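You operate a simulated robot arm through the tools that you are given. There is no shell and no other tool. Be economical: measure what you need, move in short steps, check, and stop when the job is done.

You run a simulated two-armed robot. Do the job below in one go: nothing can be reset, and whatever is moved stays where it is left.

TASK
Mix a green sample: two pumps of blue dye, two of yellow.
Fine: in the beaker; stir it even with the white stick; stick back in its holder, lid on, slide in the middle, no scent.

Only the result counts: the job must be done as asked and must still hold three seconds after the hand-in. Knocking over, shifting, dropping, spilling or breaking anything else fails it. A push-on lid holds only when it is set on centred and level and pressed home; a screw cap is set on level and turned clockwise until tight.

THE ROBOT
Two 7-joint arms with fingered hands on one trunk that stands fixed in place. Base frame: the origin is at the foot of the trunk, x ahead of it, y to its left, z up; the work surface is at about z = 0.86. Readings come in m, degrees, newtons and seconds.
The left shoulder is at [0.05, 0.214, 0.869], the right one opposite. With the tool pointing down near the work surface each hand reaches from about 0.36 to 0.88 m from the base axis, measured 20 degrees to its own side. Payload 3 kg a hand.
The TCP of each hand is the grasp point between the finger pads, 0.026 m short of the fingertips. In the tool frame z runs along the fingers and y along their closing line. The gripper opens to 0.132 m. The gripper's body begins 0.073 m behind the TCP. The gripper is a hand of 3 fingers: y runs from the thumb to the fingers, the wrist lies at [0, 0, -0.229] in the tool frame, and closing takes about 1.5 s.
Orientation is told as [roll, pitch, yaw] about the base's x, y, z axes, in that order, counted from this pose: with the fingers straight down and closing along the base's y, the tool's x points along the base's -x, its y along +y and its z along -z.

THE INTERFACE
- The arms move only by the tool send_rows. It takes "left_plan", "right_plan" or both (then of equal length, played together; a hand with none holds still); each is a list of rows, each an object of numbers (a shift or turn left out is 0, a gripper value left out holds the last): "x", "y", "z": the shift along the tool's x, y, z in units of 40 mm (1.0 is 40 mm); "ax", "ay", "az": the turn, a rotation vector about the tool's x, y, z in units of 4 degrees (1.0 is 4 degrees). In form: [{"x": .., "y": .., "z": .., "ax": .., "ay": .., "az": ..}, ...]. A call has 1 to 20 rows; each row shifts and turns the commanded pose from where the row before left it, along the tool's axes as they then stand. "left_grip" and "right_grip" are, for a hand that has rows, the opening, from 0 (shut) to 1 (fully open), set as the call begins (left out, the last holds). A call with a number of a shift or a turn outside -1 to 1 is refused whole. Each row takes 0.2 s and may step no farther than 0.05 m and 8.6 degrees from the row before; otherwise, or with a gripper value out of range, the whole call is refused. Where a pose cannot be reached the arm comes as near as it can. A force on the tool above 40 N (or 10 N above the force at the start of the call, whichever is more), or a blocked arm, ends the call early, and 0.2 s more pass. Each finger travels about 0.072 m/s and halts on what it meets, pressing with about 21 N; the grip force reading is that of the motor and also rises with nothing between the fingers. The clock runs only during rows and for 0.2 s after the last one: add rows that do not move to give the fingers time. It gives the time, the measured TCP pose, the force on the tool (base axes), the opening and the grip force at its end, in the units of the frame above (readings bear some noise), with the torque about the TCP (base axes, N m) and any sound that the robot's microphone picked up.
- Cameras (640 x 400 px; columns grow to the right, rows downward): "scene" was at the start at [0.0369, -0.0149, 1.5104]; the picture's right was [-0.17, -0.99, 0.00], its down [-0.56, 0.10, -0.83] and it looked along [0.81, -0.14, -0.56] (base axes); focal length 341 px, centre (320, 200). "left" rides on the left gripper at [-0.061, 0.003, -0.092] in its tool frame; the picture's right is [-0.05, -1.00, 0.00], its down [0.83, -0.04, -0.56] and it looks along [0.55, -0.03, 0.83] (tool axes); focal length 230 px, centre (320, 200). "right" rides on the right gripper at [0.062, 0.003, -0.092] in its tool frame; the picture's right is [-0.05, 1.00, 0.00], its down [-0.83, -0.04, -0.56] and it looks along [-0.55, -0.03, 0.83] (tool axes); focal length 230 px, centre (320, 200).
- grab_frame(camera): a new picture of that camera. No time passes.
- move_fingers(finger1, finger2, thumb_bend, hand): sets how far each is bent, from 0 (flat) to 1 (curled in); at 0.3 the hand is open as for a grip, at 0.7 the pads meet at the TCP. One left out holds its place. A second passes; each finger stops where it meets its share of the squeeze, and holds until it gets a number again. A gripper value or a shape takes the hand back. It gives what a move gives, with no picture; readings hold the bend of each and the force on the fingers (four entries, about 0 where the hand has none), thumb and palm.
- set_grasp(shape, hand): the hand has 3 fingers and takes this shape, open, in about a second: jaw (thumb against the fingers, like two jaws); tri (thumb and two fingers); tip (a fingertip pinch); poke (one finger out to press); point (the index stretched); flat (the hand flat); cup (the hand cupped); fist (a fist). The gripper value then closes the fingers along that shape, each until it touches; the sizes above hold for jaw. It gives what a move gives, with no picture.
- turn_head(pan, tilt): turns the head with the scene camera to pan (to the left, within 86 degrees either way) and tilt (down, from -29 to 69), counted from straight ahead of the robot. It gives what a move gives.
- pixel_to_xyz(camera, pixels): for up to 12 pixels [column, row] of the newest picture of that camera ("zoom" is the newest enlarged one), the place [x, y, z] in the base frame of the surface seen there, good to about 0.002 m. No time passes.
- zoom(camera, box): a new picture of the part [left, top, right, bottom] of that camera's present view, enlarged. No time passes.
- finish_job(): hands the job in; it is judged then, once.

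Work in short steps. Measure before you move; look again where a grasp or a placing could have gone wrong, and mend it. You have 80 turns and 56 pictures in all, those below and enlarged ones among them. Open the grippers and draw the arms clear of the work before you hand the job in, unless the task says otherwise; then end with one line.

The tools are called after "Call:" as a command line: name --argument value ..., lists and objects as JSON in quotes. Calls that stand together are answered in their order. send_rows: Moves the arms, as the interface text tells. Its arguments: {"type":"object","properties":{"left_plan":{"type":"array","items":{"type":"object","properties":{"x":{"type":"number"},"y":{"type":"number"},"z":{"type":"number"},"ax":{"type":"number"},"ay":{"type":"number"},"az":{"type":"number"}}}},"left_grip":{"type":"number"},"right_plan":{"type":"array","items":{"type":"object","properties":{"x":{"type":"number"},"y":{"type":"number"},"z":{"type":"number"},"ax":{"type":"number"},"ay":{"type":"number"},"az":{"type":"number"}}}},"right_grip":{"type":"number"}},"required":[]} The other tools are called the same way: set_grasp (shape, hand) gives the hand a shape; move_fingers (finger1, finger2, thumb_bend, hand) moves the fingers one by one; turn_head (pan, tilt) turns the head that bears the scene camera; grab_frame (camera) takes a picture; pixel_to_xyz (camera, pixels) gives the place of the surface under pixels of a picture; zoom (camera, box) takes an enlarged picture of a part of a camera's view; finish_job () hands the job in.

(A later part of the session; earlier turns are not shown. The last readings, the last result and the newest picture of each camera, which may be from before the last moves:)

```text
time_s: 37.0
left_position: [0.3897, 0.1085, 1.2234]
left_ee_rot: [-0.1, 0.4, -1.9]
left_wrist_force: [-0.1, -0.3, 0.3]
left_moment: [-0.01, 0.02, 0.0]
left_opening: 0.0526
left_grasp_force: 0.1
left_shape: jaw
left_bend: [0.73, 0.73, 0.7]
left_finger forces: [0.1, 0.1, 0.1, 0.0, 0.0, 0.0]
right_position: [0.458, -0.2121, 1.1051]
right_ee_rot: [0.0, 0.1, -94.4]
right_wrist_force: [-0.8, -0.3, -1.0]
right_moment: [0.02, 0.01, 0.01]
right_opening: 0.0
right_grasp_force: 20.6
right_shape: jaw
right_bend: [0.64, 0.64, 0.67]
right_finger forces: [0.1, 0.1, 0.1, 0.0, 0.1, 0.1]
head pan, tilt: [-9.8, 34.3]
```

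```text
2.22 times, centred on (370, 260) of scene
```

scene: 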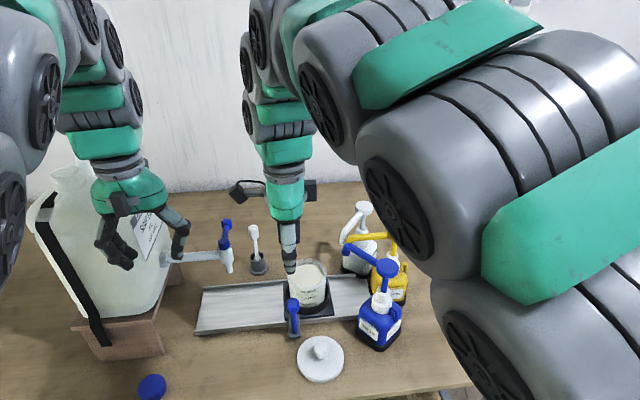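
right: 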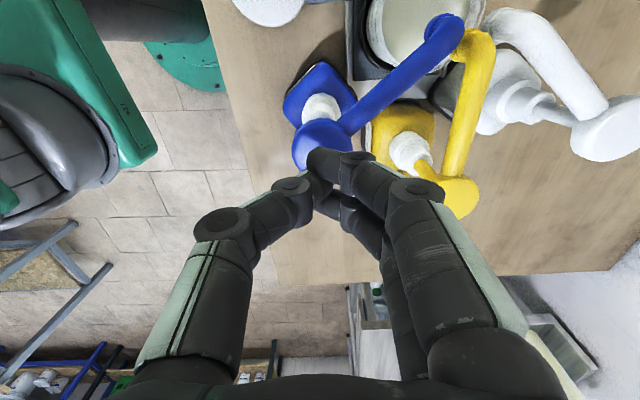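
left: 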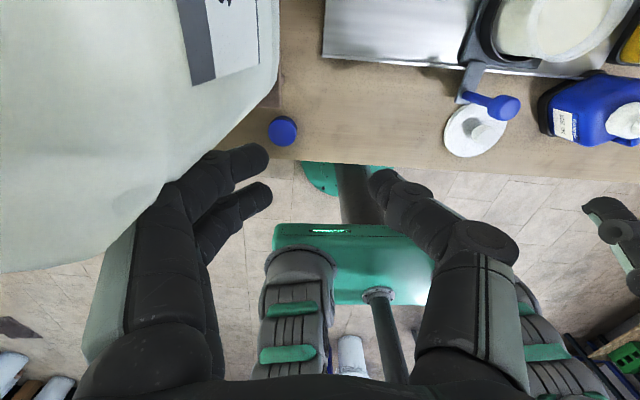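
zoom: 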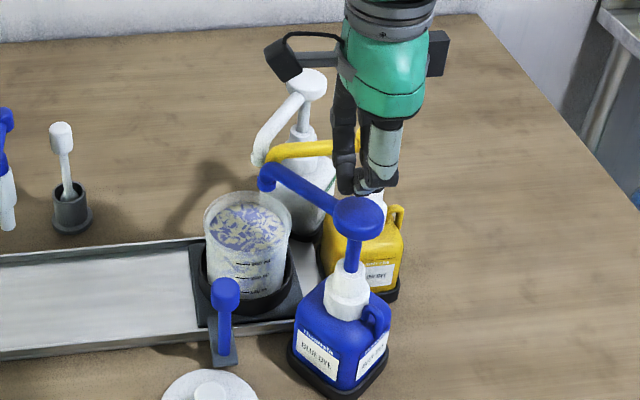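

Head is fully back up. Second blue pump: down the same distance and back up in one go.

Call:
send_rows --right_plan '[{"z": 0.4}, {"z": 0.1}, {"z": 0.1}, {"z": 0.1}, {"z": 0.1}, {"z": 0.1}, {"z": 0.1}, {"z": 0.1}, {"z": 0.1}, {"z": 0.1}, {"z": 0.1}, {"z": 0.1}, {"z": 0.1}, {}, {"z": -0.3}, {"z": -0.4}, {"z": -0.5}, {"z": -0.5}, {"z": -0.5}, {"z": -0.3}]'

Call:
zoom --camera "scene" --box '[280, 170, 460, 350]'

```text
time_s: 41.1
left_position: [0.3892, 0.1088, 1.2241]
left_ee_rot: [-0.1, 0.5, -1.8]
left_wrist_force: [0.0, 0.1, -0.8]
left_moment: [-0.03, 0.0, 0.0]
left_opening: 0.0526
left_grasp_force: 0.1
left_shape: jaw
left_bend: [0.73, 0.73, 0.7]
left_finger forces: [0.1, 0.0, 0.0, 0.0, 0.0, 0.0]
right_position: [0.4572, -0.2114, 1.1422]
right_ee_rot: [0.0, 0.0, -94.3]
right_wrist_force: [-0.1, 0.1, 0.6]
right_moment: [0.04, -0.01, 0.02]
right_opening: 0.0
right_grasp_force: 21.0
right_shape: jaw
right_bend: [0.64, 0.64, 0.67]
right_finger forces: [0.1, 0.1, 0.0, 0.0, 0.0, 0.0]
head pan, tilt: [-9.8, 34.3]
```

```text
2.22 times, centred on (370, 260) of scene
```

zoom: 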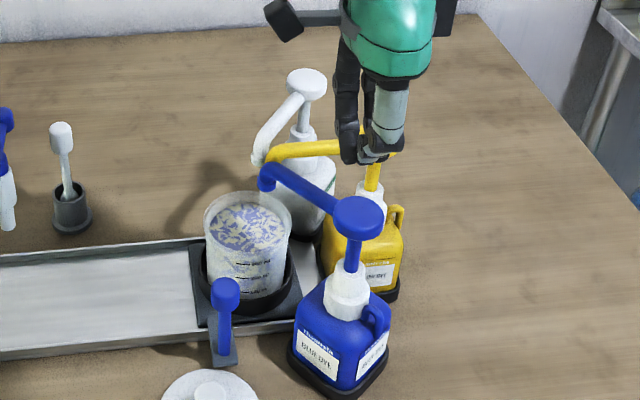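

Two blue pumps done; head is back up. I move above the yellow head.

Call:
send_rows --right_plan '[{"x": -0.295, "y": 0.595}, {"x": -0.295, "y": 0.595}, {"x": -0.295, "y": 0.595}, {"x": -0.295, "y": 0.595}, {"z": 0.5}, {"z": 0.425}, {}]'

Call:
zoom --camera "scene" --box '[280, 170, 460, 350]'

```text
time_s: 42.8
left_position: [0.3893, 0.1089, 1.2248]
left_ee_rot: [-0.1, 0.3, -1.7]
left_wrist_force: [0.5, -0.1, 0.5]
left_moment: [-0.02, 0.02, 0.03]
left_opening: 0.0527
left_grasp_force: 0.0
left_shape: jaw
left_bend: [0.73, 0.73, 0.7]
left_finger forces: [0.0, 0.0, 0.0, 0.0, 0.1, 0.0]
right_position: [0.5506, -0.2648, 1.1041]
right_ee_rot: [0.0, 0.0, -94.2]
right_wrist_force: [-0.4, 0.5, -0.4]
right_moment: [0.0, 0.0, 0.02]
right_opening: 0.0
right_grasp_force: 20.6
right_shape: jaw
right_bend: [0.64, 0.64, 0.67]
right_finger forces: [0.0, 0.0, 0.0, 0.0, 0.2, 0.1]
head pan, tilt: [-9.8, 34.3]
```

```text
2.22 times, centred on (370, 260) of scene
```

zoom: 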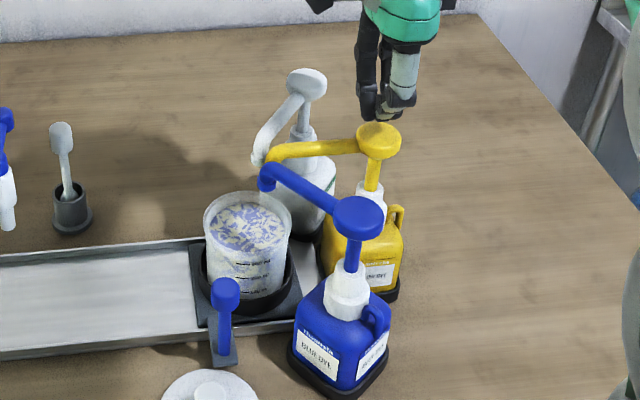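

Aligned. First yellow pump, down and up.

Call:
send_rows --right_plan '[{"z": 0.4}, {"z": 0.1}, {"z": 0.1}, {"z": 0.1}, {"z": 0.1}, {"z": 0.1}, {"z": 0.1}, {"z": 0.1}, {"z": 0.1}, {"z": 0.1}, {"z": 0.1}, {"z": 0.1}, {"z": 0.1}, {}]'

Call:
zoom --camera "scene" --box '[280, 170, 460, 350]'

```text
time_s: 45.7
left_position: [0.3878, 0.1091, 1.225]
left_ee_rot: [-0.2, 0.5, -1.8]
left_wrist_force: [-0.2, 0.4, 0.3]
left_moment: [-0.02, 0.0, 0.0]
left_opening: 0.0527
left_grasp_force: 0.1
left_shape: jaw
left_bend: [0.73, 0.73, 0.7]
left_finger forces: [0.0, 0.1, 0.0, 0.0, 0.1, 0.0]
right_position: [0.5509, -0.2651, 1.0443]
right_ee_rot: [0.4, 0.1, -94.2]
right_wrist_force: [-1.9, -0.8, 18.4]
right_moment: [-0.01, 0.04, 0.0]
right_opening: 0.0
right_grasp_force: 21.2
right_shape: jaw
right_bend: [0.66, 0.66, 0.68]
right_finger forces: [0.0, 0.0, 0.0, 0.0, 0.1, 0.0]
head pan, tilt: [-9.8, 34.3]
stopped in row 14 (right hand): the force on the tool passed its limit at 41 N (the readings are from after the stop); the commanded pose is now the measured one
```

```text
2.22 times, centred on (370, 260) of scene
```

zoom: 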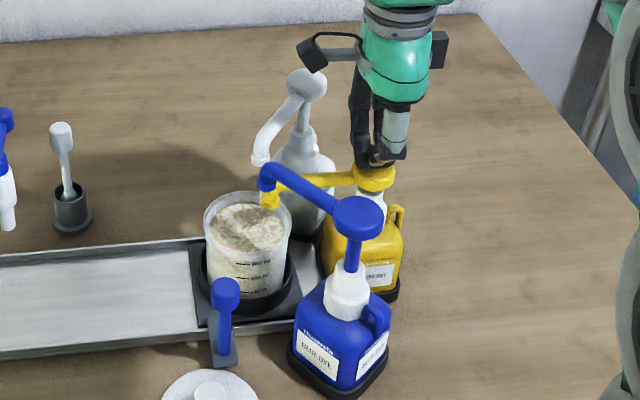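

Yellow pump one done (hard stop). I rise, let it refill, then press the second, ending just at the stop and rising again.

Call:
send_rows --right_plan '[{"z": -0.3}, {"z": -0.4}, {"z": -0.4}, {"z": -0.4}, {}, {}, {}, {}, {}, {}]'

Call:
send_rows --right_plan '[{"z": 0.4}, {"z": 0.1}, {"z": 0.1}, {"z": 0.1}, {"z": 0.1}, {"z": 0.1}, {"z": 0.1}, {"z": 0.1}, {"z": 0.1}, {"z": 0.1}, {"z": 0.1}, {"z": 0.1}, {"z": 0.06}]'

Call:
zoom --camera "scene" --box '[280, 170, 460, 350]'

```text
time_s: 47.9
left_position: [0.3884, 0.1094, 1.224]
left_ee_rot: [-0.1, 0.4, -1.7]
left_wrist_force: [-0.2, 0.5, 0.1]
left_moment: [0.0, 0.01, 0.05]
left_opening: 0.053
left_grasp_force: 0.1
left_shape: jaw
left_bend: [0.73, 0.73, 0.7]
left_finger forces: [0.0, 0.1, 0.0, 0.0, 0.0, 0.0]
right_position: [0.5494, -0.2651, 1.102]
right_ee_rot: [0.4, 0.0, -94.2]
right_wrist_force: [0.2, 0.6, 0.5]
right_moment: [-0.01, 0.02, 0.0]
right_opening: 0.0003
right_grasp_force: 21.0
right_shape: jaw
right_bend: [0.65, 0.65, 0.67]
right_finger forces: [0.0, 0.0, 0.0, 0.0, 0.0, 0.1]
head pan, tilt: [-9.8, 34.3]
```

```text
time_s: 50.8
left_position: [0.3885, 0.1083, 1.224]
left_ee_rot: [-0.2, 0.4, -1.8]
left_wrist_force: [-0.8, -0.4, -0.5]
left_moment: [0.0, 0.0, 0.02]
left_opening: 0.0525
left_grasp_force: 0.1
left_shape: jaw
left_bend: [0.73, 0.73, 0.7]
left_finger forces: [0.0, 0.1, 0.1, 0.1, 0.0, 0.0]
right_position: [0.551, -0.2651, 1.0436]
right_ee_rot: [0.6, -0.1, -94.3]
right_wrist_force: [-1.6, 0.1, 19.6]
right_moment: [0.03, 0.07, 0.01]
right_opening: 0.0003
right_grasp_force: 20.7
right_shape: jaw
right_bend: [0.66, 0.66, 0.68]
right_finger forces: [0.0, 0.0, 0.0, 0.1, 0.1, 0.0]
head pan, tilt: [-9.8, 34.3]
stopped in row 13 (right hand): the force on the tool passed its limit at 42 N (the readings are from after the stop); the commanded pose is now the measured one
```

```text
2.22 times, centred on (370, 260) of scene
```

zoom: 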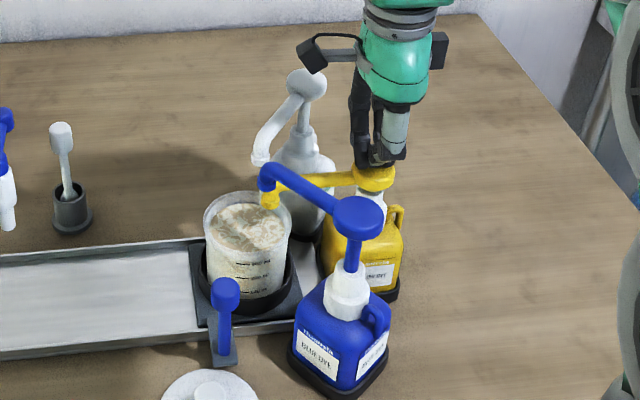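

Two of each are in. I rise clear and go back above the knob with narrow opening.

Call:
send_rows --right_plan '[{"z": -0.3}, {"z": -0.7}, {"z": -0.7}, {"z": -0.7}, {"z": -0.64}, {"x": 0.77, "y": -0.489}, {"x": 0.77, "y": -0.489}, {"x": 0.77, "y": -0.489}, {"x": 0.77, "y": -0.489}, {"x": 0.77, "y": -0.489}, {}]'

Call:
send_rows --right_plan '[{}, {}, {}, {}, {"z": 0.6}, {"z": 0.7}]' --right_grip 0.3

Call:
grab_frame --camera "right"

```text
time_s: 53.2
left_position: [0.3878, 0.1098, 1.2259]
left_ee_rot: [0.0, 0.3, -1.8]
left_wrist_force: [0.2, 0.3, 0.4]
left_moment: [-0.04, -0.03, -0.01]
left_opening: 0.0527
left_grasp_force: 0.1
left_shape: jaw
left_bend: [0.73, 0.73, 0.7]
left_finger forces: [0.1, 0.1, 0.1, 0.0, 0.0, 0.0]
right_position: [0.4668, -0.1027, 1.1629]
right_ee_rot: [0.6, -0.1, -94.3]
right_wrist_force: [0.6, 0.7, -0.1]
right_moment: [-0.02, 0.0, -0.03]
right_opening: 0.0
right_grasp_force: 21.0
right_shape: jaw
right_bend: [0.65, 0.65, 0.67]
right_finger forces: [0.0, 0.0, 0.0, 0.0, 0.0, 0.0]
head pan, tilt: [-9.8, 34.3]
```

```text
time_s: 54.6
left_position: [0.3889, 0.1096, 1.224]
left_ee_rot: [0.0, 0.3, -1.8]
left_wrist_force: [0.0, 0.5, -0.3]
left_moment: [0.03, -0.01, 0.04]
left_opening: 0.0527
left_grasp_force: 0.1
left_shape: jaw
left_bend: [0.73, 0.73, 0.7]
left_finger forces: [0.1, 0.0, 0.1, 0.0, 0.0, 0.0]
right_position: [0.4651, -0.105, 1.1109]
right_ee_rot: [0.4, 0.0, -94.3]
right_wrist_force: [0.8, -0.6, 0.2]
right_moment: [-0.01, 0.01, -0.02]
right_opening: 0.0391
right_grasp_force: 0.2
right_shape: jaw
right_bend: [0.73, 0.73, 0.7]
right_finger forces: [0.1, 0.0, 0.0, 0.0, 0.0, 0.0]
head pan, tilt: [-9.8, 34.3]
```

```text
23 pictures are left
```

right: 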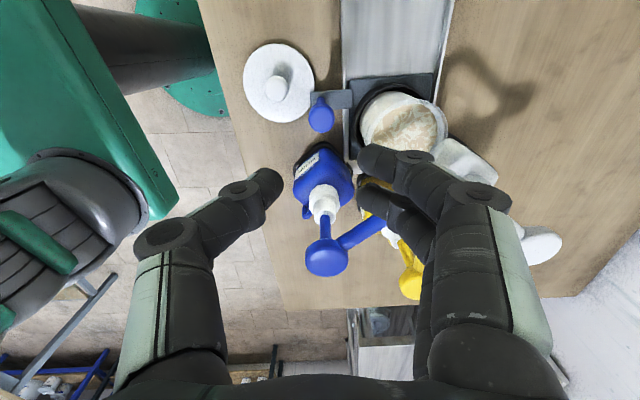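

Knob (321,115) is between the fingers. I lower 3 mm more to the left and grip it.

Call:
send_rows --right_plan '[{"x": 0.08, "z": 0.5}, {"z": 0.6}, {"z": 0.6}, {"z": 0.6}, {"z": 0.6}, {"z": 0.42}]'

Call:
send_rows --right_plan '[{}, {}, {}, {}]' --right_grip 0.0

```text
time_s: 56.0
left_position: [0.3879, 0.1099, 1.2252]
left_ee_rot: [0.0, 0.4, -1.8]
left_wrist_force: [0.2, -0.2, -0.5]
left_moment: [-0.01, 0.01, 0.01]
left_opening: 0.0526
left_grasp_force: 0.1
left_shape: jaw
left_bend: [0.73, 0.73, 0.7]
left_finger forces: [0.0, 0.1, 0.0, 0.1, 0.0, 0.0]
right_position: [0.466, -0.1018, 0.9784]
right_ee_rot: [0.6, 0.0, -94.3]
right_wrist_force: [0.1, -0.2, 0.4]
right_moment: [0.0, -0.04, -0.01]
right_opening: 0.0395
right_grasp_force: 0.1
right_shape: jaw
right_bend: [0.73, 0.73, 0.7]
right_finger forces: [0.0, 0.0, 0.0, 0.0, 0.0, 0.1]
head pan, tilt: [-9.8, 34.3]
```

```text
time_s: 57.0
left_position: [0.3891, 0.1085, 1.2252]
left_ee_rot: [-0.1, 0.3, -1.8]
left_wrist_force: [-0.6, -0.3, -0.6]
left_moment: [0.01, 0.0, 0.0]
left_opening: 0.0529
left_grasp_force: 0.1
left_shape: jaw
left_bend: [0.73, 0.73, 0.7]
left_finger forces: [0.0, 0.0, 0.0, 0.0, 0.0, 0.0]
right_position: [0.4675, -0.1009, 0.9785]
right_ee_rot: [0.5, 0.0, -94.4]
right_wrist_force: [-0.4, 1.4, -5.6]
right_moment: [0.05, -0.01, -0.06]
right_opening: 0.0157
right_grasp_force: 21.0
right_shape: jaw
right_bend: [0.72, 0.73, 0.7]
right_finger forces: [8.6, 9.5, 0.1, 0.0, 18.6, 0.0]
head pan, tilt: [-9.8, 34.3]
```

Good grip. I first pull 57 mm left while the left hand moves up and aside, then check.

Call:
send_rows --right_plan '[{}, {}, {"x": 0.1}, {"x": 0.2}, {"x": 0.2}, {"x": 0.2}, {"x": 0.2}, {"x": 0.2}, {"x": 0.2}, {"x": 0.13}]' --left_plan '[{"z": -0.5}, {"z": -0.5}, {"z": -0.5}, {"z": -0.5, "y": 0.3}, {"y": 0.5}, {"y": 0.4}, {}, {}, {}, {}]'

```text
time_s: 59.2
left_position: [0.3969, 0.1601, 1.2855]
left_ee_rot: [-0.1, 0.4, -1.7]
left_wrist_force: [0.0, -0.3, -0.9]
left_moment: [0.02, -0.02, -0.01]
left_opening: 0.0527
left_grasp_force: 0.1
left_shape: jaw
left_bend: [0.73, 0.73, 0.7]
left_finger forces: [0.0, 0.0, 0.0, 0.0, 0.1, 0.1]
left hand out of reach, approached as far as the arm can: row 4
right_position: [0.4676, -0.044, 0.9792]
right_ee_rot: [0.6, 0.0, -94.4]
right_wrist_force: [0.1, -0.4, -9.3]
right_moment: [0.0, -0.03, -0.06]
right_opening: 0.0152
right_grasp_force: 20.3
right_shape: jaw
right_bend: [0.71, 0.72, 0.7]
right_finger forces: [8.4, 10.8, 0.1, 0.0, 18.0, 0.0]
head pan, tilt: [-9.8, 34.3]
```

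It follows. Remaining 57 mm to the middle.

Call:
send_rows --right_plan '[{"x": 0.15}, {"x": 0.2}, {"x": 0.2}, {"x": 0.2}, {"x": 0.2}, {"x": 0.2}, {"x": 0.2}, {"x": 0.09}]'

Call:
send_rows --right_plan '[{}, {}, {"z": -0.3}, {"z": -0.6}, {"z": -0.7}, {"z": -0.8}, {"z": -0.8}, {"z": -0.8}, {"z": -0.8}, {"z": -0.8}, {"x": -0.9}, {"x": -0.9}, {"x": -0.9}, {"x": -0.9}, {"x": -0.9}, {"x": -0.9}]' --right_grip 0.3

Call:
zoom --camera "scene" --box '[180, 180, 440, 390]'

```text
time_s: 61.0
left_position: [0.396, 0.1604, 1.2852]
left_ee_rot: [-0.1, 0.4, -1.8]
left_wrist_force: [0.9, -0.3, -0.9]
left_moment: [-0.01, 0.01, -0.01]
left_opening: 0.0527
left_grasp_force: 0.0
left_shape: jaw
left_bend: [0.73, 0.73, 0.7]
left_finger forces: [0.1, 0.1, 0.1, 0.1, 0.0, 0.1]
right_position: [0.4734, 0.0134, 0.9763]
right_ee_rot: [0.7, -0.1, -94.3]
right_wrist_force: [-4.9, -0.7, 2.9]
right_moment: [0.02, 0.14, -0.05]
right_opening: 0.0155
right_grasp_force: 20.9
right_shape: jaw
right_bend: [0.72, 0.73, 0.7]
right_finger forces: [8.3, 11.2, 0.0, 0.1, 22.6, 0.1]
head pan, tilt: [-9.8, 34.3]
```

```text
time_s: 64.4
left_position: [0.3962, 0.1592, 1.2847]
left_ee_rot: [-0.1, 0.4, -1.8]
left_wrist_force: [-0.4, -0.8, -0.1]
left_moment: [0.02, 0.02, 0.01]
left_opening: 0.0529
left_grasp_force: 0.0
left_shape: jaw
left_bend: [0.73, 0.73, 0.7]
left_finger forces: [0.1, 0.0, 0.0, 0.0, 0.1, 0.1]
right_position: [0.455, -0.2049, 1.2035]
right_ee_rot: [0.5, 0.1, -94.3]
right_wrist_force: [0.0, 0.3, -0.6]
right_moment: [0.01, 0.02, 0.0]
right_opening: 0.0394
right_grasp_force: 0.1
right_shape: jaw
right_bend: [0.74, 0.74, 0.7]
right_finger forces: [0.0, 0.0, 0.0, 0.0, 0.0, 0.0]
head pan, tilt: [-9.8, 34.3]
```

```text
1.90 times, centred on (310, 285) of scene
```

zoom: 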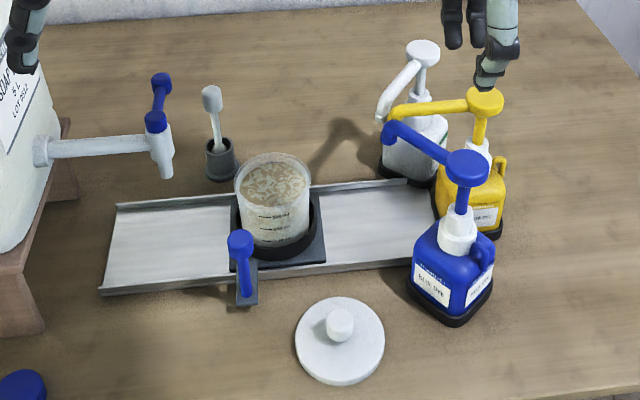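

The slide is back at its starting spot (knob at (240,240) as in the first picture). Now I measure the stick, tap lever and jug for the left hand's approach.

Call:
pixel_to_xyz --camera "zoom" --pixels '[[212, 88], [203, 98], [220, 98], [212, 108], [216, 130], [160, 80], [155, 120], [212, 145], [228, 145], [219, 142], [240, 240]]'

Call:
zoom --camera "scene" --box '[210, 210, 320, 310]'

```text
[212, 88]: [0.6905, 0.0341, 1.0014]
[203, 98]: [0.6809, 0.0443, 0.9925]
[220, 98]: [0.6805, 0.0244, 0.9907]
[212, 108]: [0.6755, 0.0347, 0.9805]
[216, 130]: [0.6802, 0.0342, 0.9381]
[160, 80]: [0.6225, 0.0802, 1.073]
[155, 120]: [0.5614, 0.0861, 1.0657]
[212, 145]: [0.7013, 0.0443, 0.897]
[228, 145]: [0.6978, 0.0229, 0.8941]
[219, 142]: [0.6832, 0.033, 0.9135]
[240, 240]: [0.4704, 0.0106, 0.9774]
```

```text
4.00 times, centred on (265, 260) of scene
```

zoom: 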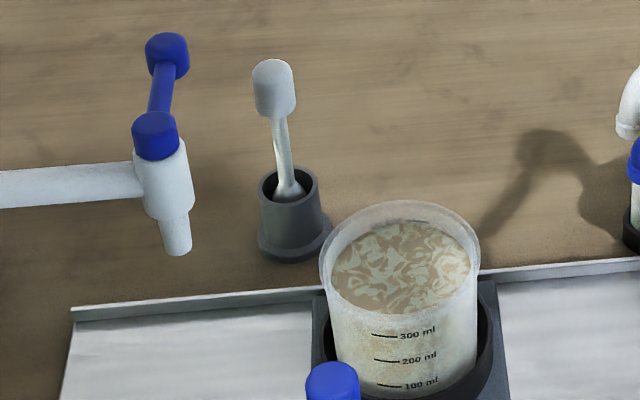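

Stick handle: 20 mm cylinder, axis (0.685,0.034), z 0.975–1.002. I bring the left hand inward, then forward and down above it.

Call:
send_rows --left_plan '[{"y": -0.725}, {"y": -0.725}, {"y": -0.725}, {"y": -0.725}, {"x": -0.813}, {"x": -0.813}, {"x": -0.813}, {"x": -0.813}, {"x": -0.813}, {"x": -0.813}, {"x": -0.813}, {"x": -0.813}, {"x": -0.813}, {"z": 0.75}, {"z": 0.75}, {"z": 0.75}, {"z": 0.75}, {"z": 0.75}, {"z": 0.75}, {}]' --left_grip 0.55

Call:
grab_frame --camera "left"

```text
time_s: 68.2
left_position: [0.5564, 0.0368, 1.0887]
left_ee_rot: [-0.3, -0.4, -1.7]
left_wrist_force: [-6.2, 0.7, 40.1]
left_moment: [1.87, -0.34, 0.29]
left_opening: 0.0712
left_grasp_force: 0.1
left_shape: jaw
left_bend: [0.77, 0.72, 0.7]
left_finger forces: [40.3, 0.0, 0.1, 0.0, 0.0, 0.0]
left hand out of reach, approached as far as the arm can: row 2, 5, 6, 7, 8, 9, 10, 11, 12, 13
right_position: [0.4558, -0.2029, 1.2037]
right_ee_rot: [0.5, 0.1, -94.2]
right_wrist_force: [0.2, 0.3, 0.7]
right_moment: [0.01, 0.02, 0.01]
right_opening: 0.0393
right_grasp_force: 0.1
right_shape: jaw
right_bend: [0.74, 0.74, 0.7]
right_finger forces: [0.0, 0.0, 0.0, 0.0, 0.0, 0.1]
head pan, tilt: [-9.8, 34.3]
stopped in row 18 (left hand): the force on the tool passed its limit at 57 N (the readings are from after the stop); the commanded pose is now the measured one
```

```text
20 pictures are left
```

left: 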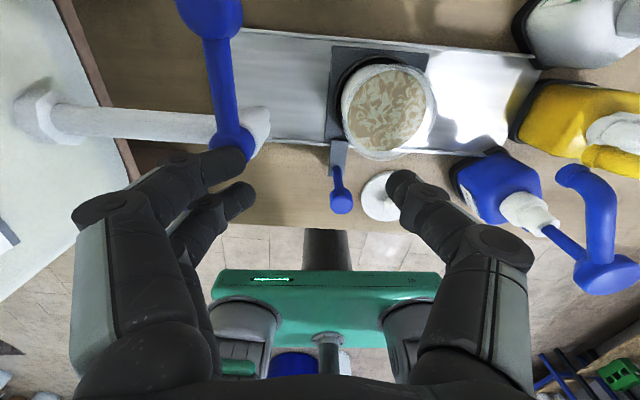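

At that height the arm fell short (x 0.556) and a finger came down on the tap's top. I lift straight up at once and look.

Call:
send_rows --left_plan '[{"z": -0.4}, {"z": -0.5}, {"z": -0.5}]'

Call:
zoom --camera "scene" --box '[20, 130, 340, 390]'

```text
time_s: 69.0
left_position: [0.5565, 0.0355, 1.1424]
left_ee_rot: [-0.1, 0.0, -1.7]
left_wrist_force: [0.1, 0.3, 0.3]
left_moment: [-0.01, -0.04, 0.01]
left_opening: 0.0725
left_grasp_force: 0.1
left_shape: jaw
left_bend: [0.72, 0.72, 0.7]
left_finger forces: [0.1, 0.1, 0.0, 0.0, 0.0, 0.0]
right_position: [0.4555, -0.2029, 1.203]
right_ee_rot: [0.5, 0.0, -94.3]
right_wrist_force: [0.8, 0.1, 1.2]
right_moment: [0.02, 0.01, 0.03]
right_opening: 0.0394
right_grasp_force: 0.0
right_shape: jaw
right_bend: [0.74, 0.74, 0.7]
right_finger forces: [0.0, 0.0, 0.1, 0.1, 0.1, 0.0]
head pan, tilt: [-9.8, 34.3]
```

```text
1.54 times, centred on (180, 260) of scene
```

zoom: 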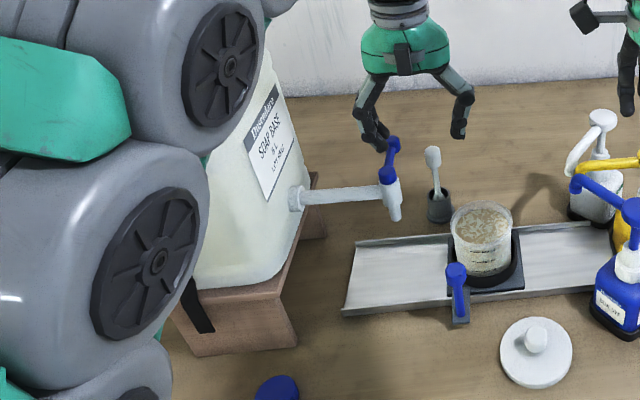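

The tap looks unchanged and closed, nothing moved. At this height the reach suffices: I go forward to x 0.685 with a narrower opening, watching clearance above the lever.

Call:
send_rows --left_plan '[{"z": 0.2}, {"x": -0.535, "y": 0.01}, {"x": -0.535, "y": 0.01}, {"x": -0.535, "y": 0.01}, {"x": -0.535, "y": 0.01}, {"x": -0.535, "y": 0.01, "z": 0.1}, {"x": -0.535, "y": 0.01, "z": 0.1}, {}, {}]' --left_grip 0.42

Call:
grab_frame --camera "left"

```text
time_s: 71.0
left_position: [0.6858, 0.034, 1.1254]
left_ee_rot: [-0.1, -0.1, -1.8]
left_wrist_force: [-0.4, 0.5, -0.1]
left_moment: [0.03, -0.01, -0.01]
left_opening: 0.056
left_grasp_force: 0.0
left_shape: jaw
left_bend: [0.73, 0.73, 0.7]
left_finger forces: [0.0, 0.0, 0.1, 0.0, 0.0, 0.0]
right_position: [0.4564, -0.2043, 1.2033]
right_ee_rot: [0.6, 0.0, -94.3]
right_wrist_force: [-0.7, 0.1, 0.1]
right_moment: [-0.03, -0.02, 0.02]
right_opening: 0.0396
right_grasp_force: 0.1
right_shape: jaw
right_bend: [0.74, 0.74, 0.7]
right_finger forces: [0.0, 0.1, 0.1, 0.0, 0.0, 0.1]
head pan, tilt: [-9.8, 34.3]
```

```text
18 pictures are left
```

left: 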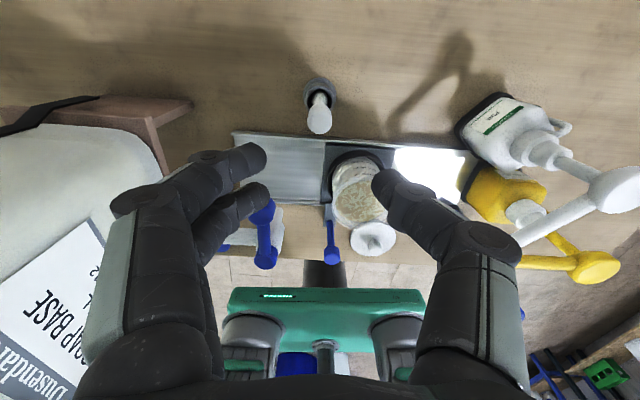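

Stick handle is centred. I lower to z 0.988 and close.

Call:
send_rows --left_plan '[{"z": 0.6}, {"z": 0.6}, {"z": 0.6}, {"z": 0.6}, {"z": 0.5}, {"z": 0.5}, {}]'

Call:
send_rows --left_plan '[{}, {}, {}, {}]' --left_grip 0.0

```text
time_s: 72.6
left_position: [0.6853, 0.0346, 0.9906]
left_ee_rot: [-0.2, 0.0, -1.7]
left_wrist_force: [-0.1, -0.3, 0.9]
left_moment: [0.0, 0.0, 0.03]
left_opening: 0.056
left_grasp_force: 0.1
left_shape: jaw
left_bend: [0.73, 0.73, 0.7]
left_finger forces: [0.0, 0.0, 0.0, 0.0, 0.1, 0.0]
right_position: [0.4556, -0.2033, 1.2027]
right_ee_rot: [0.5, 0.0, -94.3]
right_wrist_force: [0.0, 0.2, 0.1]
right_moment: [0.01, 0.0, -0.01]
right_opening: 0.0393
right_grasp_force: 0.1
right_shape: jaw
right_bend: [0.74, 0.74, 0.7]
right_finger forces: [0.0, 0.0, 0.1, 0.1, 0.0, 0.0]
head pan, tilt: [-9.8, 34.3]
```

```text
time_s: 73.6
left_position: [0.6845, 0.0353, 0.9908]
left_ee_rot: [-0.2, 0.0, -1.7]
left_wrist_force: [0.7, 0.3, -0.7]
left_moment: [0.0, 0.01, 0.01]
left_opening: 0.0133
left_grasp_force: 20.4
left_shape: jaw
left_bend: [0.72, 0.71, 0.7]
left_finger forces: [10.0, 7.8, 0.0, 0.0, 17.6, 0.0]
right_position: [0.456, -0.2047, 1.2023]
right_ee_rot: [0.7, 0.0, -94.3]
right_wrist_force: [0.7, -0.2, 0.4]
right_moment: [0.0, -0.04, -0.01]
right_opening: 0.0394
right_grasp_force: 0.0
right_shape: jaw
right_bend: [0.74, 0.74, 0.7]
right_finger forces: [0.0, 0.0, 0.1, 0.1, 0.0, 0.0]
head pan, tilt: [-9.8, 34.3]
```

Gripped evenly. I lift straight up 115 mm and check the stick.

Call:
send_rows --left_plan '[{"z": -0.2}, {"z": -0.4}, {"z": -0.5}, {"z": -0.5}, {"z": -0.5}, {"z": -0.5}, {"z": -0.3}, {}]'

Call:
zoom --camera "scene" --box '[190, 150, 340, 330]'

```text
time_s: 75.4
left_position: [0.6849, 0.0362, 1.1065]
left_ee_rot: [-0.2, 0.0, -1.6]
left_wrist_force: [0.1, 0.5, 0.5]
left_moment: [-0.02, 0.0, 0.0]
left_opening: 0.0129
left_grasp_force: 21.4
left_shape: jaw
left_bend: [0.72, 0.71, 0.7]
left_finger forces: [10.4, 8.5, 0.0, 0.0, 17.3, 0.0]
right_position: [0.4563, -0.2032, 1.2028]
right_ee_rot: [0.7, -0.1, -94.3]
right_wrist_force: [-0.4, 0.9, -0.1]
right_moment: [0.02, -0.02, -0.01]
right_opening: 0.0394
right_grasp_force: 0.0
right_shape: jaw
right_bend: [0.74, 0.74, 0.7]
right_finger forces: [0.1, 0.0, 0.0, 0.1, 0.0, 0.1]
head pan, tilt: [-9.8, 34.3]
```

```text
2.22 times, centred on (265, 240) of scene
```

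zoom: 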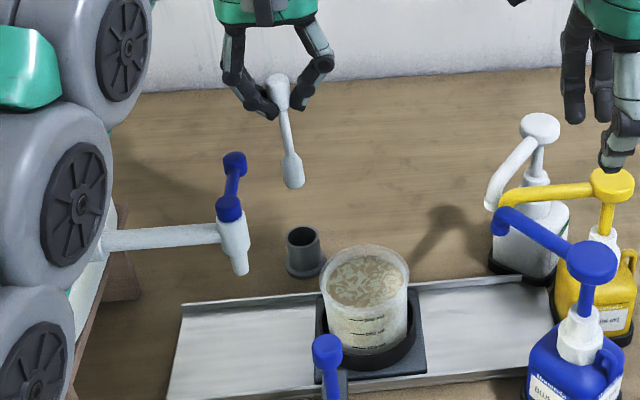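

The stick hangs from the fingers with a bladed lower end; I measure its tip and the beaker rim.

Call:
pixel_to_xyz --camera "zoom" --pixels '[[293, 184], [293, 165], [283, 120], [277, 80], [323, 278], [408, 282], [365, 247], [365, 312], [365, 280], [285, 170], [302, 170], [303, 240]]'

```text
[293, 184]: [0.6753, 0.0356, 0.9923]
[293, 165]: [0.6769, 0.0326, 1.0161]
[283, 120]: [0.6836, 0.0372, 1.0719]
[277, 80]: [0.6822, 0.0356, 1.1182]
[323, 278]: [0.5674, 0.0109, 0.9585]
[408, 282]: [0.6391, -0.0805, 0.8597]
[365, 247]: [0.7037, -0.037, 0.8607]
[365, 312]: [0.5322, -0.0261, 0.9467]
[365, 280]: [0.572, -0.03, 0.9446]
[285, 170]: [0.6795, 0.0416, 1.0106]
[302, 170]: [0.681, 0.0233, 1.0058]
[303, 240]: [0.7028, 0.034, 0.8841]
```

Stick tip is 116 mm below the TCP, clear of the rim (0.96). I go right first, then back over the beaker centre (0.562,-0.031), then lower to leave the tip at z≈0.893.

Call:
send_rows --left_plan '[{"y": -0.59}, {"y": -0.59}, {"y": -0.59}, {"x": 0.6}, {"x": 0.6}, {"x": 0.6}, {"x": 0.6}, {"x": 0.62}, {}, {"z": 0.3}]'

Call:
zoom --camera "scene" --box '[190, 150, 340, 330]'

```text
time_s: 77.6
left_position: [0.5637, -0.031, 1.0934]
left_ee_rot: [-0.1, 0.0, -1.7]
left_wrist_force: [0.3, 0.0, -1.3]
left_moment: [-0.03, -0.03, -0.01]
left_opening: 0.0128
left_grasp_force: 21.4
left_shape: jaw
left_bend: [0.72, 0.71, 0.7]
left_finger forces: [10.8, 9.3, 0.0, 0.0, 17.1, 0.0]
right_position: [0.4563, -0.204, 1.203]
right_ee_rot: [0.6, 0.0, -94.2]
right_wrist_force: [-0.2, 0.4, 0.2]
right_moment: [0.0, 0.0, 0.01]
right_opening: 0.0396
right_grasp_force: 0.1
right_shape: jaw
right_bend: [0.74, 0.74, 0.7]
right_finger forces: [0.0, 0.0, 0.0, 0.0, 0.0, 0.0]
head pan, tilt: [-9.8, 34.3]
```

```text
2.22 times, centred on (265, 240) of scene
```

zoom: 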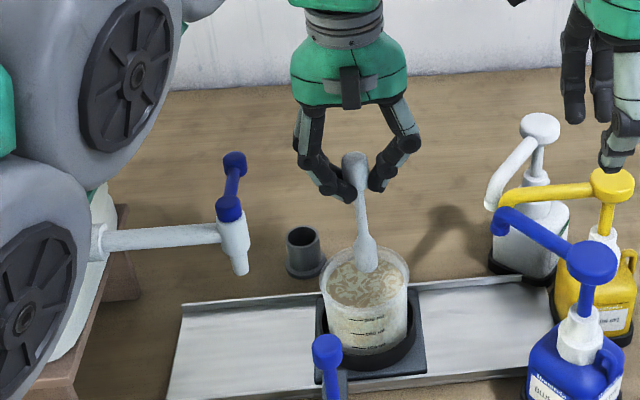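

Centred over the beaker. I lower the stick slowly into the liquid.

Call:
send_rows --left_plan '[{"z": 0.3}, {"z": 0.3}, {"z": 0.3}, {"z": 0.3}, {"z": 0.3}, {"z": 0.3}, {"z": 0.2}, {"z": 0.1}, {}]'

```text
time_s: 79.6
left_position: [0.5619, -0.0325, 1.0092]
left_ee_rot: [0.0, 0.1, -1.6]
left_wrist_force: [0.1, 1.0, -0.2]
left_moment: [-0.01, -0.01, -0.03]
left_opening: 0.0127
left_grasp_force: 21.2
left_shape: jaw
left_bend: [0.72, 0.71, 0.7]
left_finger forces: [11.0, 9.6, 0.0, 0.0, 17.1, 0.0]
right_position: [0.4555, -0.2052, 1.2034]
right_ee_rot: [0.6, 0.0, -94.3]
right_wrist_force: [-1.5, -0.3, -0.2]
right_moment: [-0.02, -0.01, -0.05]
right_opening: 0.0395
right_grasp_force: 0.0
right_shape: jaw
right_bend: [0.74, 0.74, 0.7]
right_finger forces: [0.0, 0.0, 0.1, 0.0, 0.0, 0.0]
head pan, tilt: [-9.8, 34.3]
```

No contact force. I stir in circles of 18 mm radius.

Call:
send_rows --left_plan '[{"x": 0.225}, {"x": 0.225}, {"x": -0.086, "y": 0.2645}, {"x": -0.225, "y": 0.1635}, {"x": -0.278}, {"x": -0.225, "y": -0.1635}, {"x": -0.086, "y": -0.2645}, {"x": 0.086, "y": -0.2645}, {"x": 0.225, "y": -0.1635}, {"x": 0.278}, {"x": 0.225, "y": 0.1635}, {"x": 0.086, "y": 0.2645}]'

Call:
send_rows --left_plan '[{"x": -0.086, "y": 0.2645}, {"x": -0.225, "y": 0.1635}, {"x": -0.278}, {"x": -0.225, "y": -0.1635}, {"x": -0.086, "y": -0.2645}, {"x": 0.086, "y": -0.2645}, {"x": 0.225, "y": -0.1635}, {"x": 0.278}, {"x": 0.225, "y": 0.1635}, {"x": 0.086, "y": 0.2645}, {"x": -0.086, "y": 0.2645}, {"x": -0.225, "y": 0.1635}, {"x": -0.278}, {"x": -0.225, "y": -0.1635}, {"x": -0.086, "y": -0.2645}, {"x": 0.086, "y": -0.2645}, {"x": 0.225, "y": -0.1635}, {"x": 0.278}, {"x": 0.225, "y": 0.1635}, {"x": 0.086, "y": 0.2645}]'

Call:
zoom --camera "scene" --box '[220, 200, 340, 330]'

```text
time_s: 82.2
left_position: [0.5441, -0.0315, 1.0104]
left_ee_rot: [-0.1, 0.0, -1.7]
left_wrist_force: [0.1, 0.0, 0.2]
left_moment: [0.01, 0.01, 0.0]
left_opening: 0.0127
left_grasp_force: 20.8
left_shape: jaw
left_bend: [0.72, 0.71, 0.7]
left_finger forces: [11.3, 9.6, 0.1, 0.0, 17.3, 0.1]
right_position: [0.456, -0.203, 1.203]
right_ee_rot: [0.7, 0.0, -94.2]
right_wrist_force: [-0.1, -0.6, 0.4]
right_moment: [0.03, 0.01, 0.02]
right_opening: 0.0395
right_grasp_force: 0.0
right_shape: jaw
right_bend: [0.74, 0.74, 0.7]
right_finger forces: [0.1, 0.0, 0.1, 0.0, 0.0, 0.0]
head pan, tilt: [-9.8, 34.3]
```

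```text
time_s: 86.4
left_position: [0.544, -0.0319, 1.0104]
left_ee_rot: [-0.1, 0.0, -1.7]
left_wrist_force: [-0.1, 0.2, 0.3]
left_moment: [0.03, 0.01, -0.02]
left_opening: 0.0125
left_grasp_force: 21.4
left_shape: jaw
left_bend: [0.72, 0.71, 0.7]
left_finger forces: [11.7, 9.2, 0.0, 0.1, 17.3, 0.0]
right_position: [0.4567, -0.2051, 1.2044]
right_ee_rot: [0.5, 0.1, -94.3]
right_wrist_force: [-0.6, 0.1, -0.1]
right_moment: [-0.02, -0.01, 0.02]
right_opening: 0.0392
right_grasp_force: 0.0
right_shape: jaw
right_bend: [0.74, 0.74, 0.7]
right_finger forces: [0.1, 0.0, 0.1, 0.0, 0.0, 0.0]
head pan, tilt: [-9.8, 34.3]
```

```text
3.08 times, centred on (280, 265) of scene
```

zoom: 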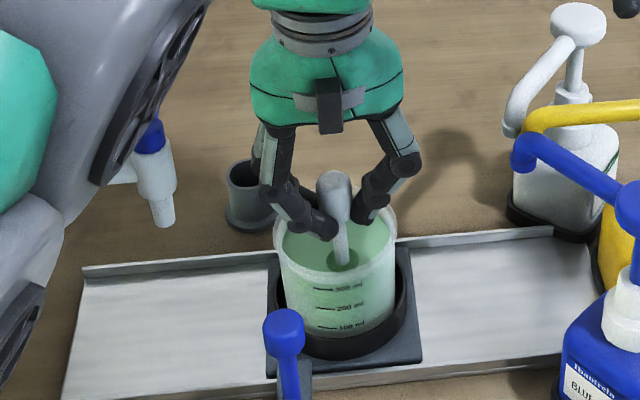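

It has turned green. I stir four more turns to be sure it is even, then return to the centre.

Call:
send_rows --left_plan '[{"x": -0.086, "y": 0.2645}, {"x": -0.225, "y": 0.1635}, {"x": -0.278}, {"x": -0.225, "y": -0.1635}, {"x": -0.086, "y": -0.2645}, {"x": 0.086, "y": -0.2645}, {"x": 0.225, "y": -0.1635}, {"x": 0.278}, {"x": 0.225, "y": 0.1635}, {"x": 0.086, "y": 0.2645}, {"x": -0.086, "y": 0.2645}, {"x": -0.225, "y": 0.1635}, {"x": -0.278}, {"x": -0.225, "y": -0.1635}, {"x": -0.086, "y": -0.2645}, {"x": 0.086, "y": -0.2645}, {"x": 0.225, "y": -0.1635}, {"x": 0.278}, {"x": 0.225, "y": 0.1635}, {"x": 0.086, "y": 0.2645}]'

Call:
send_rows --left_plan '[{"x": -0.086, "y": 0.2645}, {"x": -0.225, "y": 0.1635}, {"x": -0.278}, {"x": -0.225, "y": -0.1635}, {"x": -0.086, "y": -0.2645}, {"x": 0.086, "y": -0.2645}, {"x": 0.225, "y": -0.1635}, {"x": 0.278}, {"x": 0.225, "y": 0.1635}, {"x": 0.086, "y": 0.2645}, {"x": -0.086, "y": 0.2645}, {"x": -0.225, "y": 0.1635}, {"x": -0.278}, {"x": -0.225, "y": -0.1635}, {"x": -0.086, "y": -0.2645}, {"x": 0.086, "y": -0.2645}, {"x": 0.225, "y": -0.1635}, {"x": 0.278}, {"x": 0.225, "y": 0.1635}, {"x": 0.086, "y": 0.2645}]'

Call:
send_rows --left_plan '[{"x": -0.225}, {"x": -0.225}, {}, {"z": -0.2}, {"z": -0.3}, {"z": -0.4}, {"z": -0.4}, {"z": -0.4}, {"z": -0.4}, {"z": -0.35}, {}, {}, {}]'

Call:
zoom --camera "scene" --box '[210, 170, 340, 330]'

```text
time_s: 90.6
left_position: [0.5435, -0.0319, 1.0099]
left_ee_rot: [-0.2, 0.2, -1.7]
left_wrist_force: [0.5, 0.1, -0.4]
left_moment: [-0.05, 0.0, -0.01]
left_opening: 0.0128
left_grasp_force: 21.0
left_shape: jaw
left_bend: [0.72, 0.71, 0.7]
left_finger forces: [11.9, 9.0, 0.0, 0.1, 17.4, 0.1]
right_position: [0.4563, -0.2032, 1.2037]
right_ee_rot: [0.6, 0.0, -94.3]
right_wrist_force: [0.1, 0.1, 0.3]
right_moment: [0.0, 0.0, 0.0]
right_opening: 0.0394
right_grasp_force: 0.0
right_shape: jaw
right_bend: [0.74, 0.74, 0.7]
right_finger forces: [0.0, 0.1, 0.1, 0.0, 0.1, 0.1]
head pan, tilt: [-9.8, 34.3]
```

```text
time_s: 94.8
left_position: [0.5414, -0.0294, 1.0084]
left_ee_rot: [-0.2, 0.0, -1.7]
left_wrist_force: [0.6, 0.1, -0.3]
left_moment: [0.05, -0.03, 0.0]
left_opening: 0.0126
left_grasp_force: 20.8
left_shape: jaw
left_bend: [0.72, 0.71, 0.7]
left_finger forces: [12.4, 8.7, 0.1, 0.0, 17.3, 0.0]
right_position: [0.4567, -0.2043, 1.2041]
right_ee_rot: [0.6, 0.0, -94.3]
right_wrist_force: [0.3, 0.0, 0.1]
right_moment: [0.0, 0.01, -0.03]
right_opening: 0.0394
right_grasp_force: 0.0
right_shape: jaw
right_bend: [0.74, 0.74, 0.7]
right_finger forces: [0.1, 0.1, 0.0, 0.0, 0.0, 0.1]
head pan, tilt: [-9.8, 34.3]
```

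```text
time_s: 97.6
left_position: [0.5614, -0.0316, 1.1075]
left_ee_rot: [0.0, 0.0, -1.8]
left_wrist_force: [-0.1, -0.7, 0.3]
left_moment: [0.01, 0.01, -0.04]
left_opening: 0.0126
left_grasp_force: 21.2
left_shape: jaw
left_bend: [0.72, 0.72, 0.7]
left_finger forces: [12.8, 8.6, 0.0, 0.0, 17.2, 0.0]
right_position: [0.4559, -0.2048, 1.2025]
right_ee_rot: [0.6, 0.0, -94.3]
right_wrist_force: [-0.4, 0.4, 0.4]
right_moment: [0.02, -0.01, 0.01]
right_opening: 0.0392
right_grasp_force: 0.0
right_shape: jaw
right_bend: [0.74, 0.74, 0.7]
right_finger forces: [0.0, 0.1, 0.0, 0.0, 0.1, 0.1]
head pan, tilt: [-9.8, 34.3]
```

```text
2.50 times, centred on (275, 250) of scene
```

zoom: 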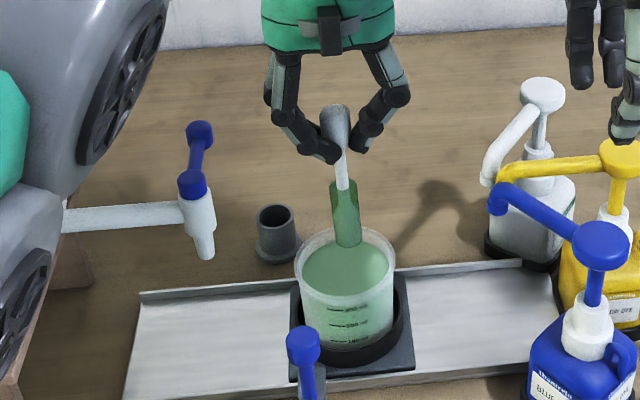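

The mix is an even green. I measure the stick's line and the holder before returning it.

Call:
pixel_to_xyz --camera "zoom" --pixels '[[333, 235], [361, 235], [347, 235], [335, 195], [357, 195], [346, 195], [341, 165], [336, 120], [257, 215], [298, 215], [277, 206], [277, 232]]'

```text
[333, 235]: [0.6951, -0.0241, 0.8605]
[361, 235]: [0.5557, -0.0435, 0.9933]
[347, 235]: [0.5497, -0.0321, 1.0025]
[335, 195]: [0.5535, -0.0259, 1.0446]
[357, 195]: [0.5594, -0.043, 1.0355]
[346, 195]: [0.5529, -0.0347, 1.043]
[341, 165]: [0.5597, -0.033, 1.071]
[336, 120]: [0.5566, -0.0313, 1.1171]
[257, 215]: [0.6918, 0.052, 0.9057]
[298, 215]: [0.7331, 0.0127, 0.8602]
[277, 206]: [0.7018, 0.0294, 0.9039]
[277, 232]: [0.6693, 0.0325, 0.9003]
```

Stick is straight and the holder mouth is centred at (0.686,0.034). I carry it back by the reverse path and check above the holder.

Call:
send_rows --left_plan '[{"x": -0.612}, {"x": -0.612}, {"x": -0.612}, {"x": -0.612}, {"x": -0.612}, {"y": 0.597}, {"y": 0.597}, {"y": 0.597}, {}, {"z": 0.4}, {"z": 0.4}, {}]'

Call:
zoom --camera "scene" --box '[200, 190, 310, 290]'

```text
time_s: 100.2
left_position: [0.6864, 0.0367, 1.0733]
left_ee_rot: [-0.1, 0.0, -1.6]
left_wrist_force: [0.2, -0.8, -0.5]
left_moment: [-0.01, -0.01, 0.01]
left_opening: 0.0118
left_grasp_force: 20.6
left_shape: jaw
left_bend: [0.72, 0.73, 0.71]
left_finger forces: [14.0, 5.8, 0.1, 0.1, 15.9, 0.1]
right_position: [0.4557, -0.2029, 1.2039]
right_ee_rot: [0.6, 0.0, -94.2]
right_wrist_force: [-0.4, -0.5, 0.2]
right_moment: [-0.02, -0.03, 0.02]
right_opening: 0.0396
right_grasp_force: 0.0
right_shape: jaw
right_bend: [0.74, 0.74, 0.7]
right_finger forces: [0.1, 0.0, 0.1, 0.0, 0.0, 0.0]
head pan, tilt: [-9.8, 34.3]
```

```text
4.00 times, centred on (255, 240) of scene
```

zoom: 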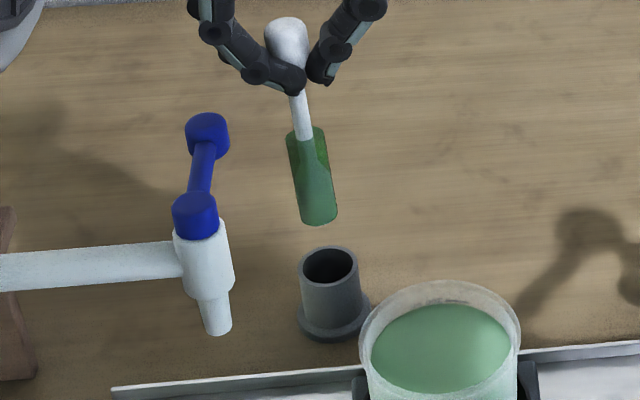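

The finger forces shifted a bit; I measure the tip against the holder mouth.

Call:
pixel_to_xyz --camera "zoom" --pixels '[[303, 208], [333, 208], [318, 215], [312, 165], [300, 115], [287, 30], [302, 265], [357, 265], [330, 250], [330, 281]]'

```text
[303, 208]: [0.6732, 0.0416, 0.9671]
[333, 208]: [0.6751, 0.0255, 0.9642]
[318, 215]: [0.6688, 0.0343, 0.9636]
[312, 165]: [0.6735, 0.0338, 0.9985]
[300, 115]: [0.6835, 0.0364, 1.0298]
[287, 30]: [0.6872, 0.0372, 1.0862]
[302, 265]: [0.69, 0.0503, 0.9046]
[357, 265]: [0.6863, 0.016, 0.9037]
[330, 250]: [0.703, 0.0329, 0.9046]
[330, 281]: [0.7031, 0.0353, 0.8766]
```

The stick has tilted: its tip lies ~1 cm short in x (≈0.677 vs mouth centre 0.688). I pitch the hand 6° to bring it upright over the mouth and check.

Call:
send_rows --left_plan '[{"ay": -0.5}, {"ay": -0.5}, {"ay": -0.5}, {}, {}]'

Call:
zoom --camera "scene" --box '[200, 190, 310, 290]'

Call:
pixel_to_xyz --camera "zoom" --pixels '[[305, 200], [333, 200], [318, 205], [312, 165], [300, 112], [287, 30], [318, 190], [310, 140]]'

```text
time_s: 101.4
left_position: [0.6854, 0.036, 1.0757]
left_ee_rot: [-0.1, -6.1, -1.6]
left_wrist_force: [-0.7, -0.3, -0.1]
left_moment: [0.0, -0.03, -0.01]
left_opening: 0.0116
left_grasp_force: 21.2
left_shape: jaw
left_bend: [0.72, 0.73, 0.71]
left_finger forces: [14.0, 5.4, 0.0, 0.0, 15.7, 0.0]
right_position: [0.4563, -0.2043, 1.2033]
right_ee_rot: [0.5, 0.0, -94.3]
right_wrist_force: [0.7, -0.6, -0.3]
right_moment: [-0.03, -0.03, 0.02]
right_opening: 0.0393
right_grasp_force: 0.1
right_shape: jaw
right_bend: [0.74, 0.74, 0.7]
right_finger forces: [0.0, 0.0, 0.0, 0.0, 0.0, 0.0]
head pan, tilt: [-9.8, 34.3]
```

```text
4.00 times, centred on (255, 240) of scene
```

zoom: 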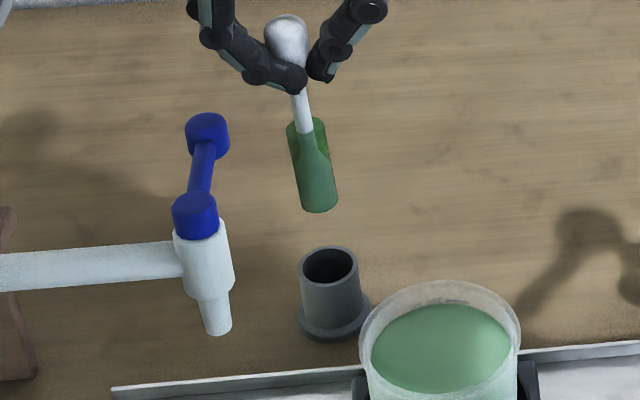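

```text
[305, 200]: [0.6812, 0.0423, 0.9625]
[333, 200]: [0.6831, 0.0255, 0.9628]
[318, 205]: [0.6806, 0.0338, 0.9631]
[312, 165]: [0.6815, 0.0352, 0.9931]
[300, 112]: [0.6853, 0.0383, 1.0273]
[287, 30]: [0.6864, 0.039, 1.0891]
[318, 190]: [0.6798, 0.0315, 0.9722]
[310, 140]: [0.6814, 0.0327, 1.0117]
```

Now upright and over the mouth (front face x 0.680, axis ≈0.686). I lower it straight down into the holder.

Call:
send_rows --left_plan '[{"x": -0.03, "z": 0.2}, {"x": 0.021, "z": 0.2}, {"x": 0.021, "z": 0.2}, {"x": 0.021, "z": 0.2}, {"x": 0.021, "z": 0.2}, {"x": 0.021, "z": 0.2}, {"x": 0.021, "z": 0.2}, {"x": 0.021, "z": 0.2}, {"x": 0.021, "z": 0.2}, {}]'

Call:
zoom --camera "scene" --box '[200, 190, 310, 290]'

```text
time_s: 103.6
left_position: [0.6867, 0.0357, 1.0035]
left_ee_rot: [-0.2, -6.0, -1.7]
left_wrist_force: [0.5, 0.2, 0.1]
left_moment: [0.02, -0.02, 0.01]
left_opening: 0.0094
left_grasp_force: 20.8
left_shape: jaw
left_bend: [0.73, 0.73, 0.73]
left_finger forces: [8.5, 0.0, 0.0, 0.0, 12.2, 0.0]
right_position: [0.4564, -0.2044, 1.2028]
right_ee_rot: [0.6, 0.1, -94.2]
right_wrist_force: [0.6, -0.7, -0.1]
right_moment: [-0.02, -0.01, -0.01]
right_opening: 0.0394
right_grasp_force: 0.0
right_shape: jaw
right_bend: [0.74, 0.74, 0.7]
right_finger forces: [0.0, 0.0, 0.0, 0.0, 0.0, 0.0]
head pan, tilt: [-9.8, 34.3]
```

```text
4.00 times, centred on (255, 240) of scene
```

zoom: 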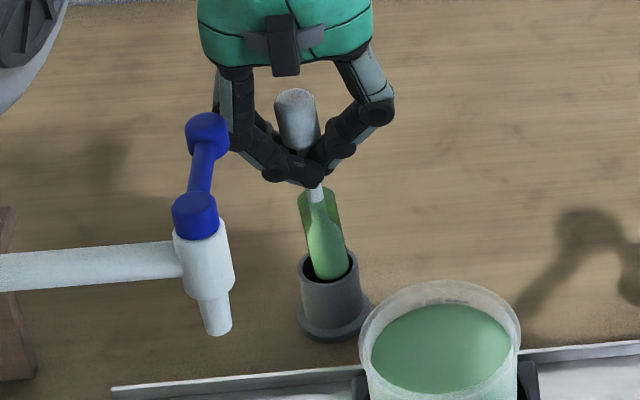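

The handle has ridden up in the fingers; I measure where the tip and handle top are.

Call:
pixel_to_xyz --camera "zoom" --pixels '[[330, 274], [320, 268], [346, 268], [326, 240], [316, 195], [295, 92], [298, 130], [330, 283], [302, 265], [357, 265]]'

```text
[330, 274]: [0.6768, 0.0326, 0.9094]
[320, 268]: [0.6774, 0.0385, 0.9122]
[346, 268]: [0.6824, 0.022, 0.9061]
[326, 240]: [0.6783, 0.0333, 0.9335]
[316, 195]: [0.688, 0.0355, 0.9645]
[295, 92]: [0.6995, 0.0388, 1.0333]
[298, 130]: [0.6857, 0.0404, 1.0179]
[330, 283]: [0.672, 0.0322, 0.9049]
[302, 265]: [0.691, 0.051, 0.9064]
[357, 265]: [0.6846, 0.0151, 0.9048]
```

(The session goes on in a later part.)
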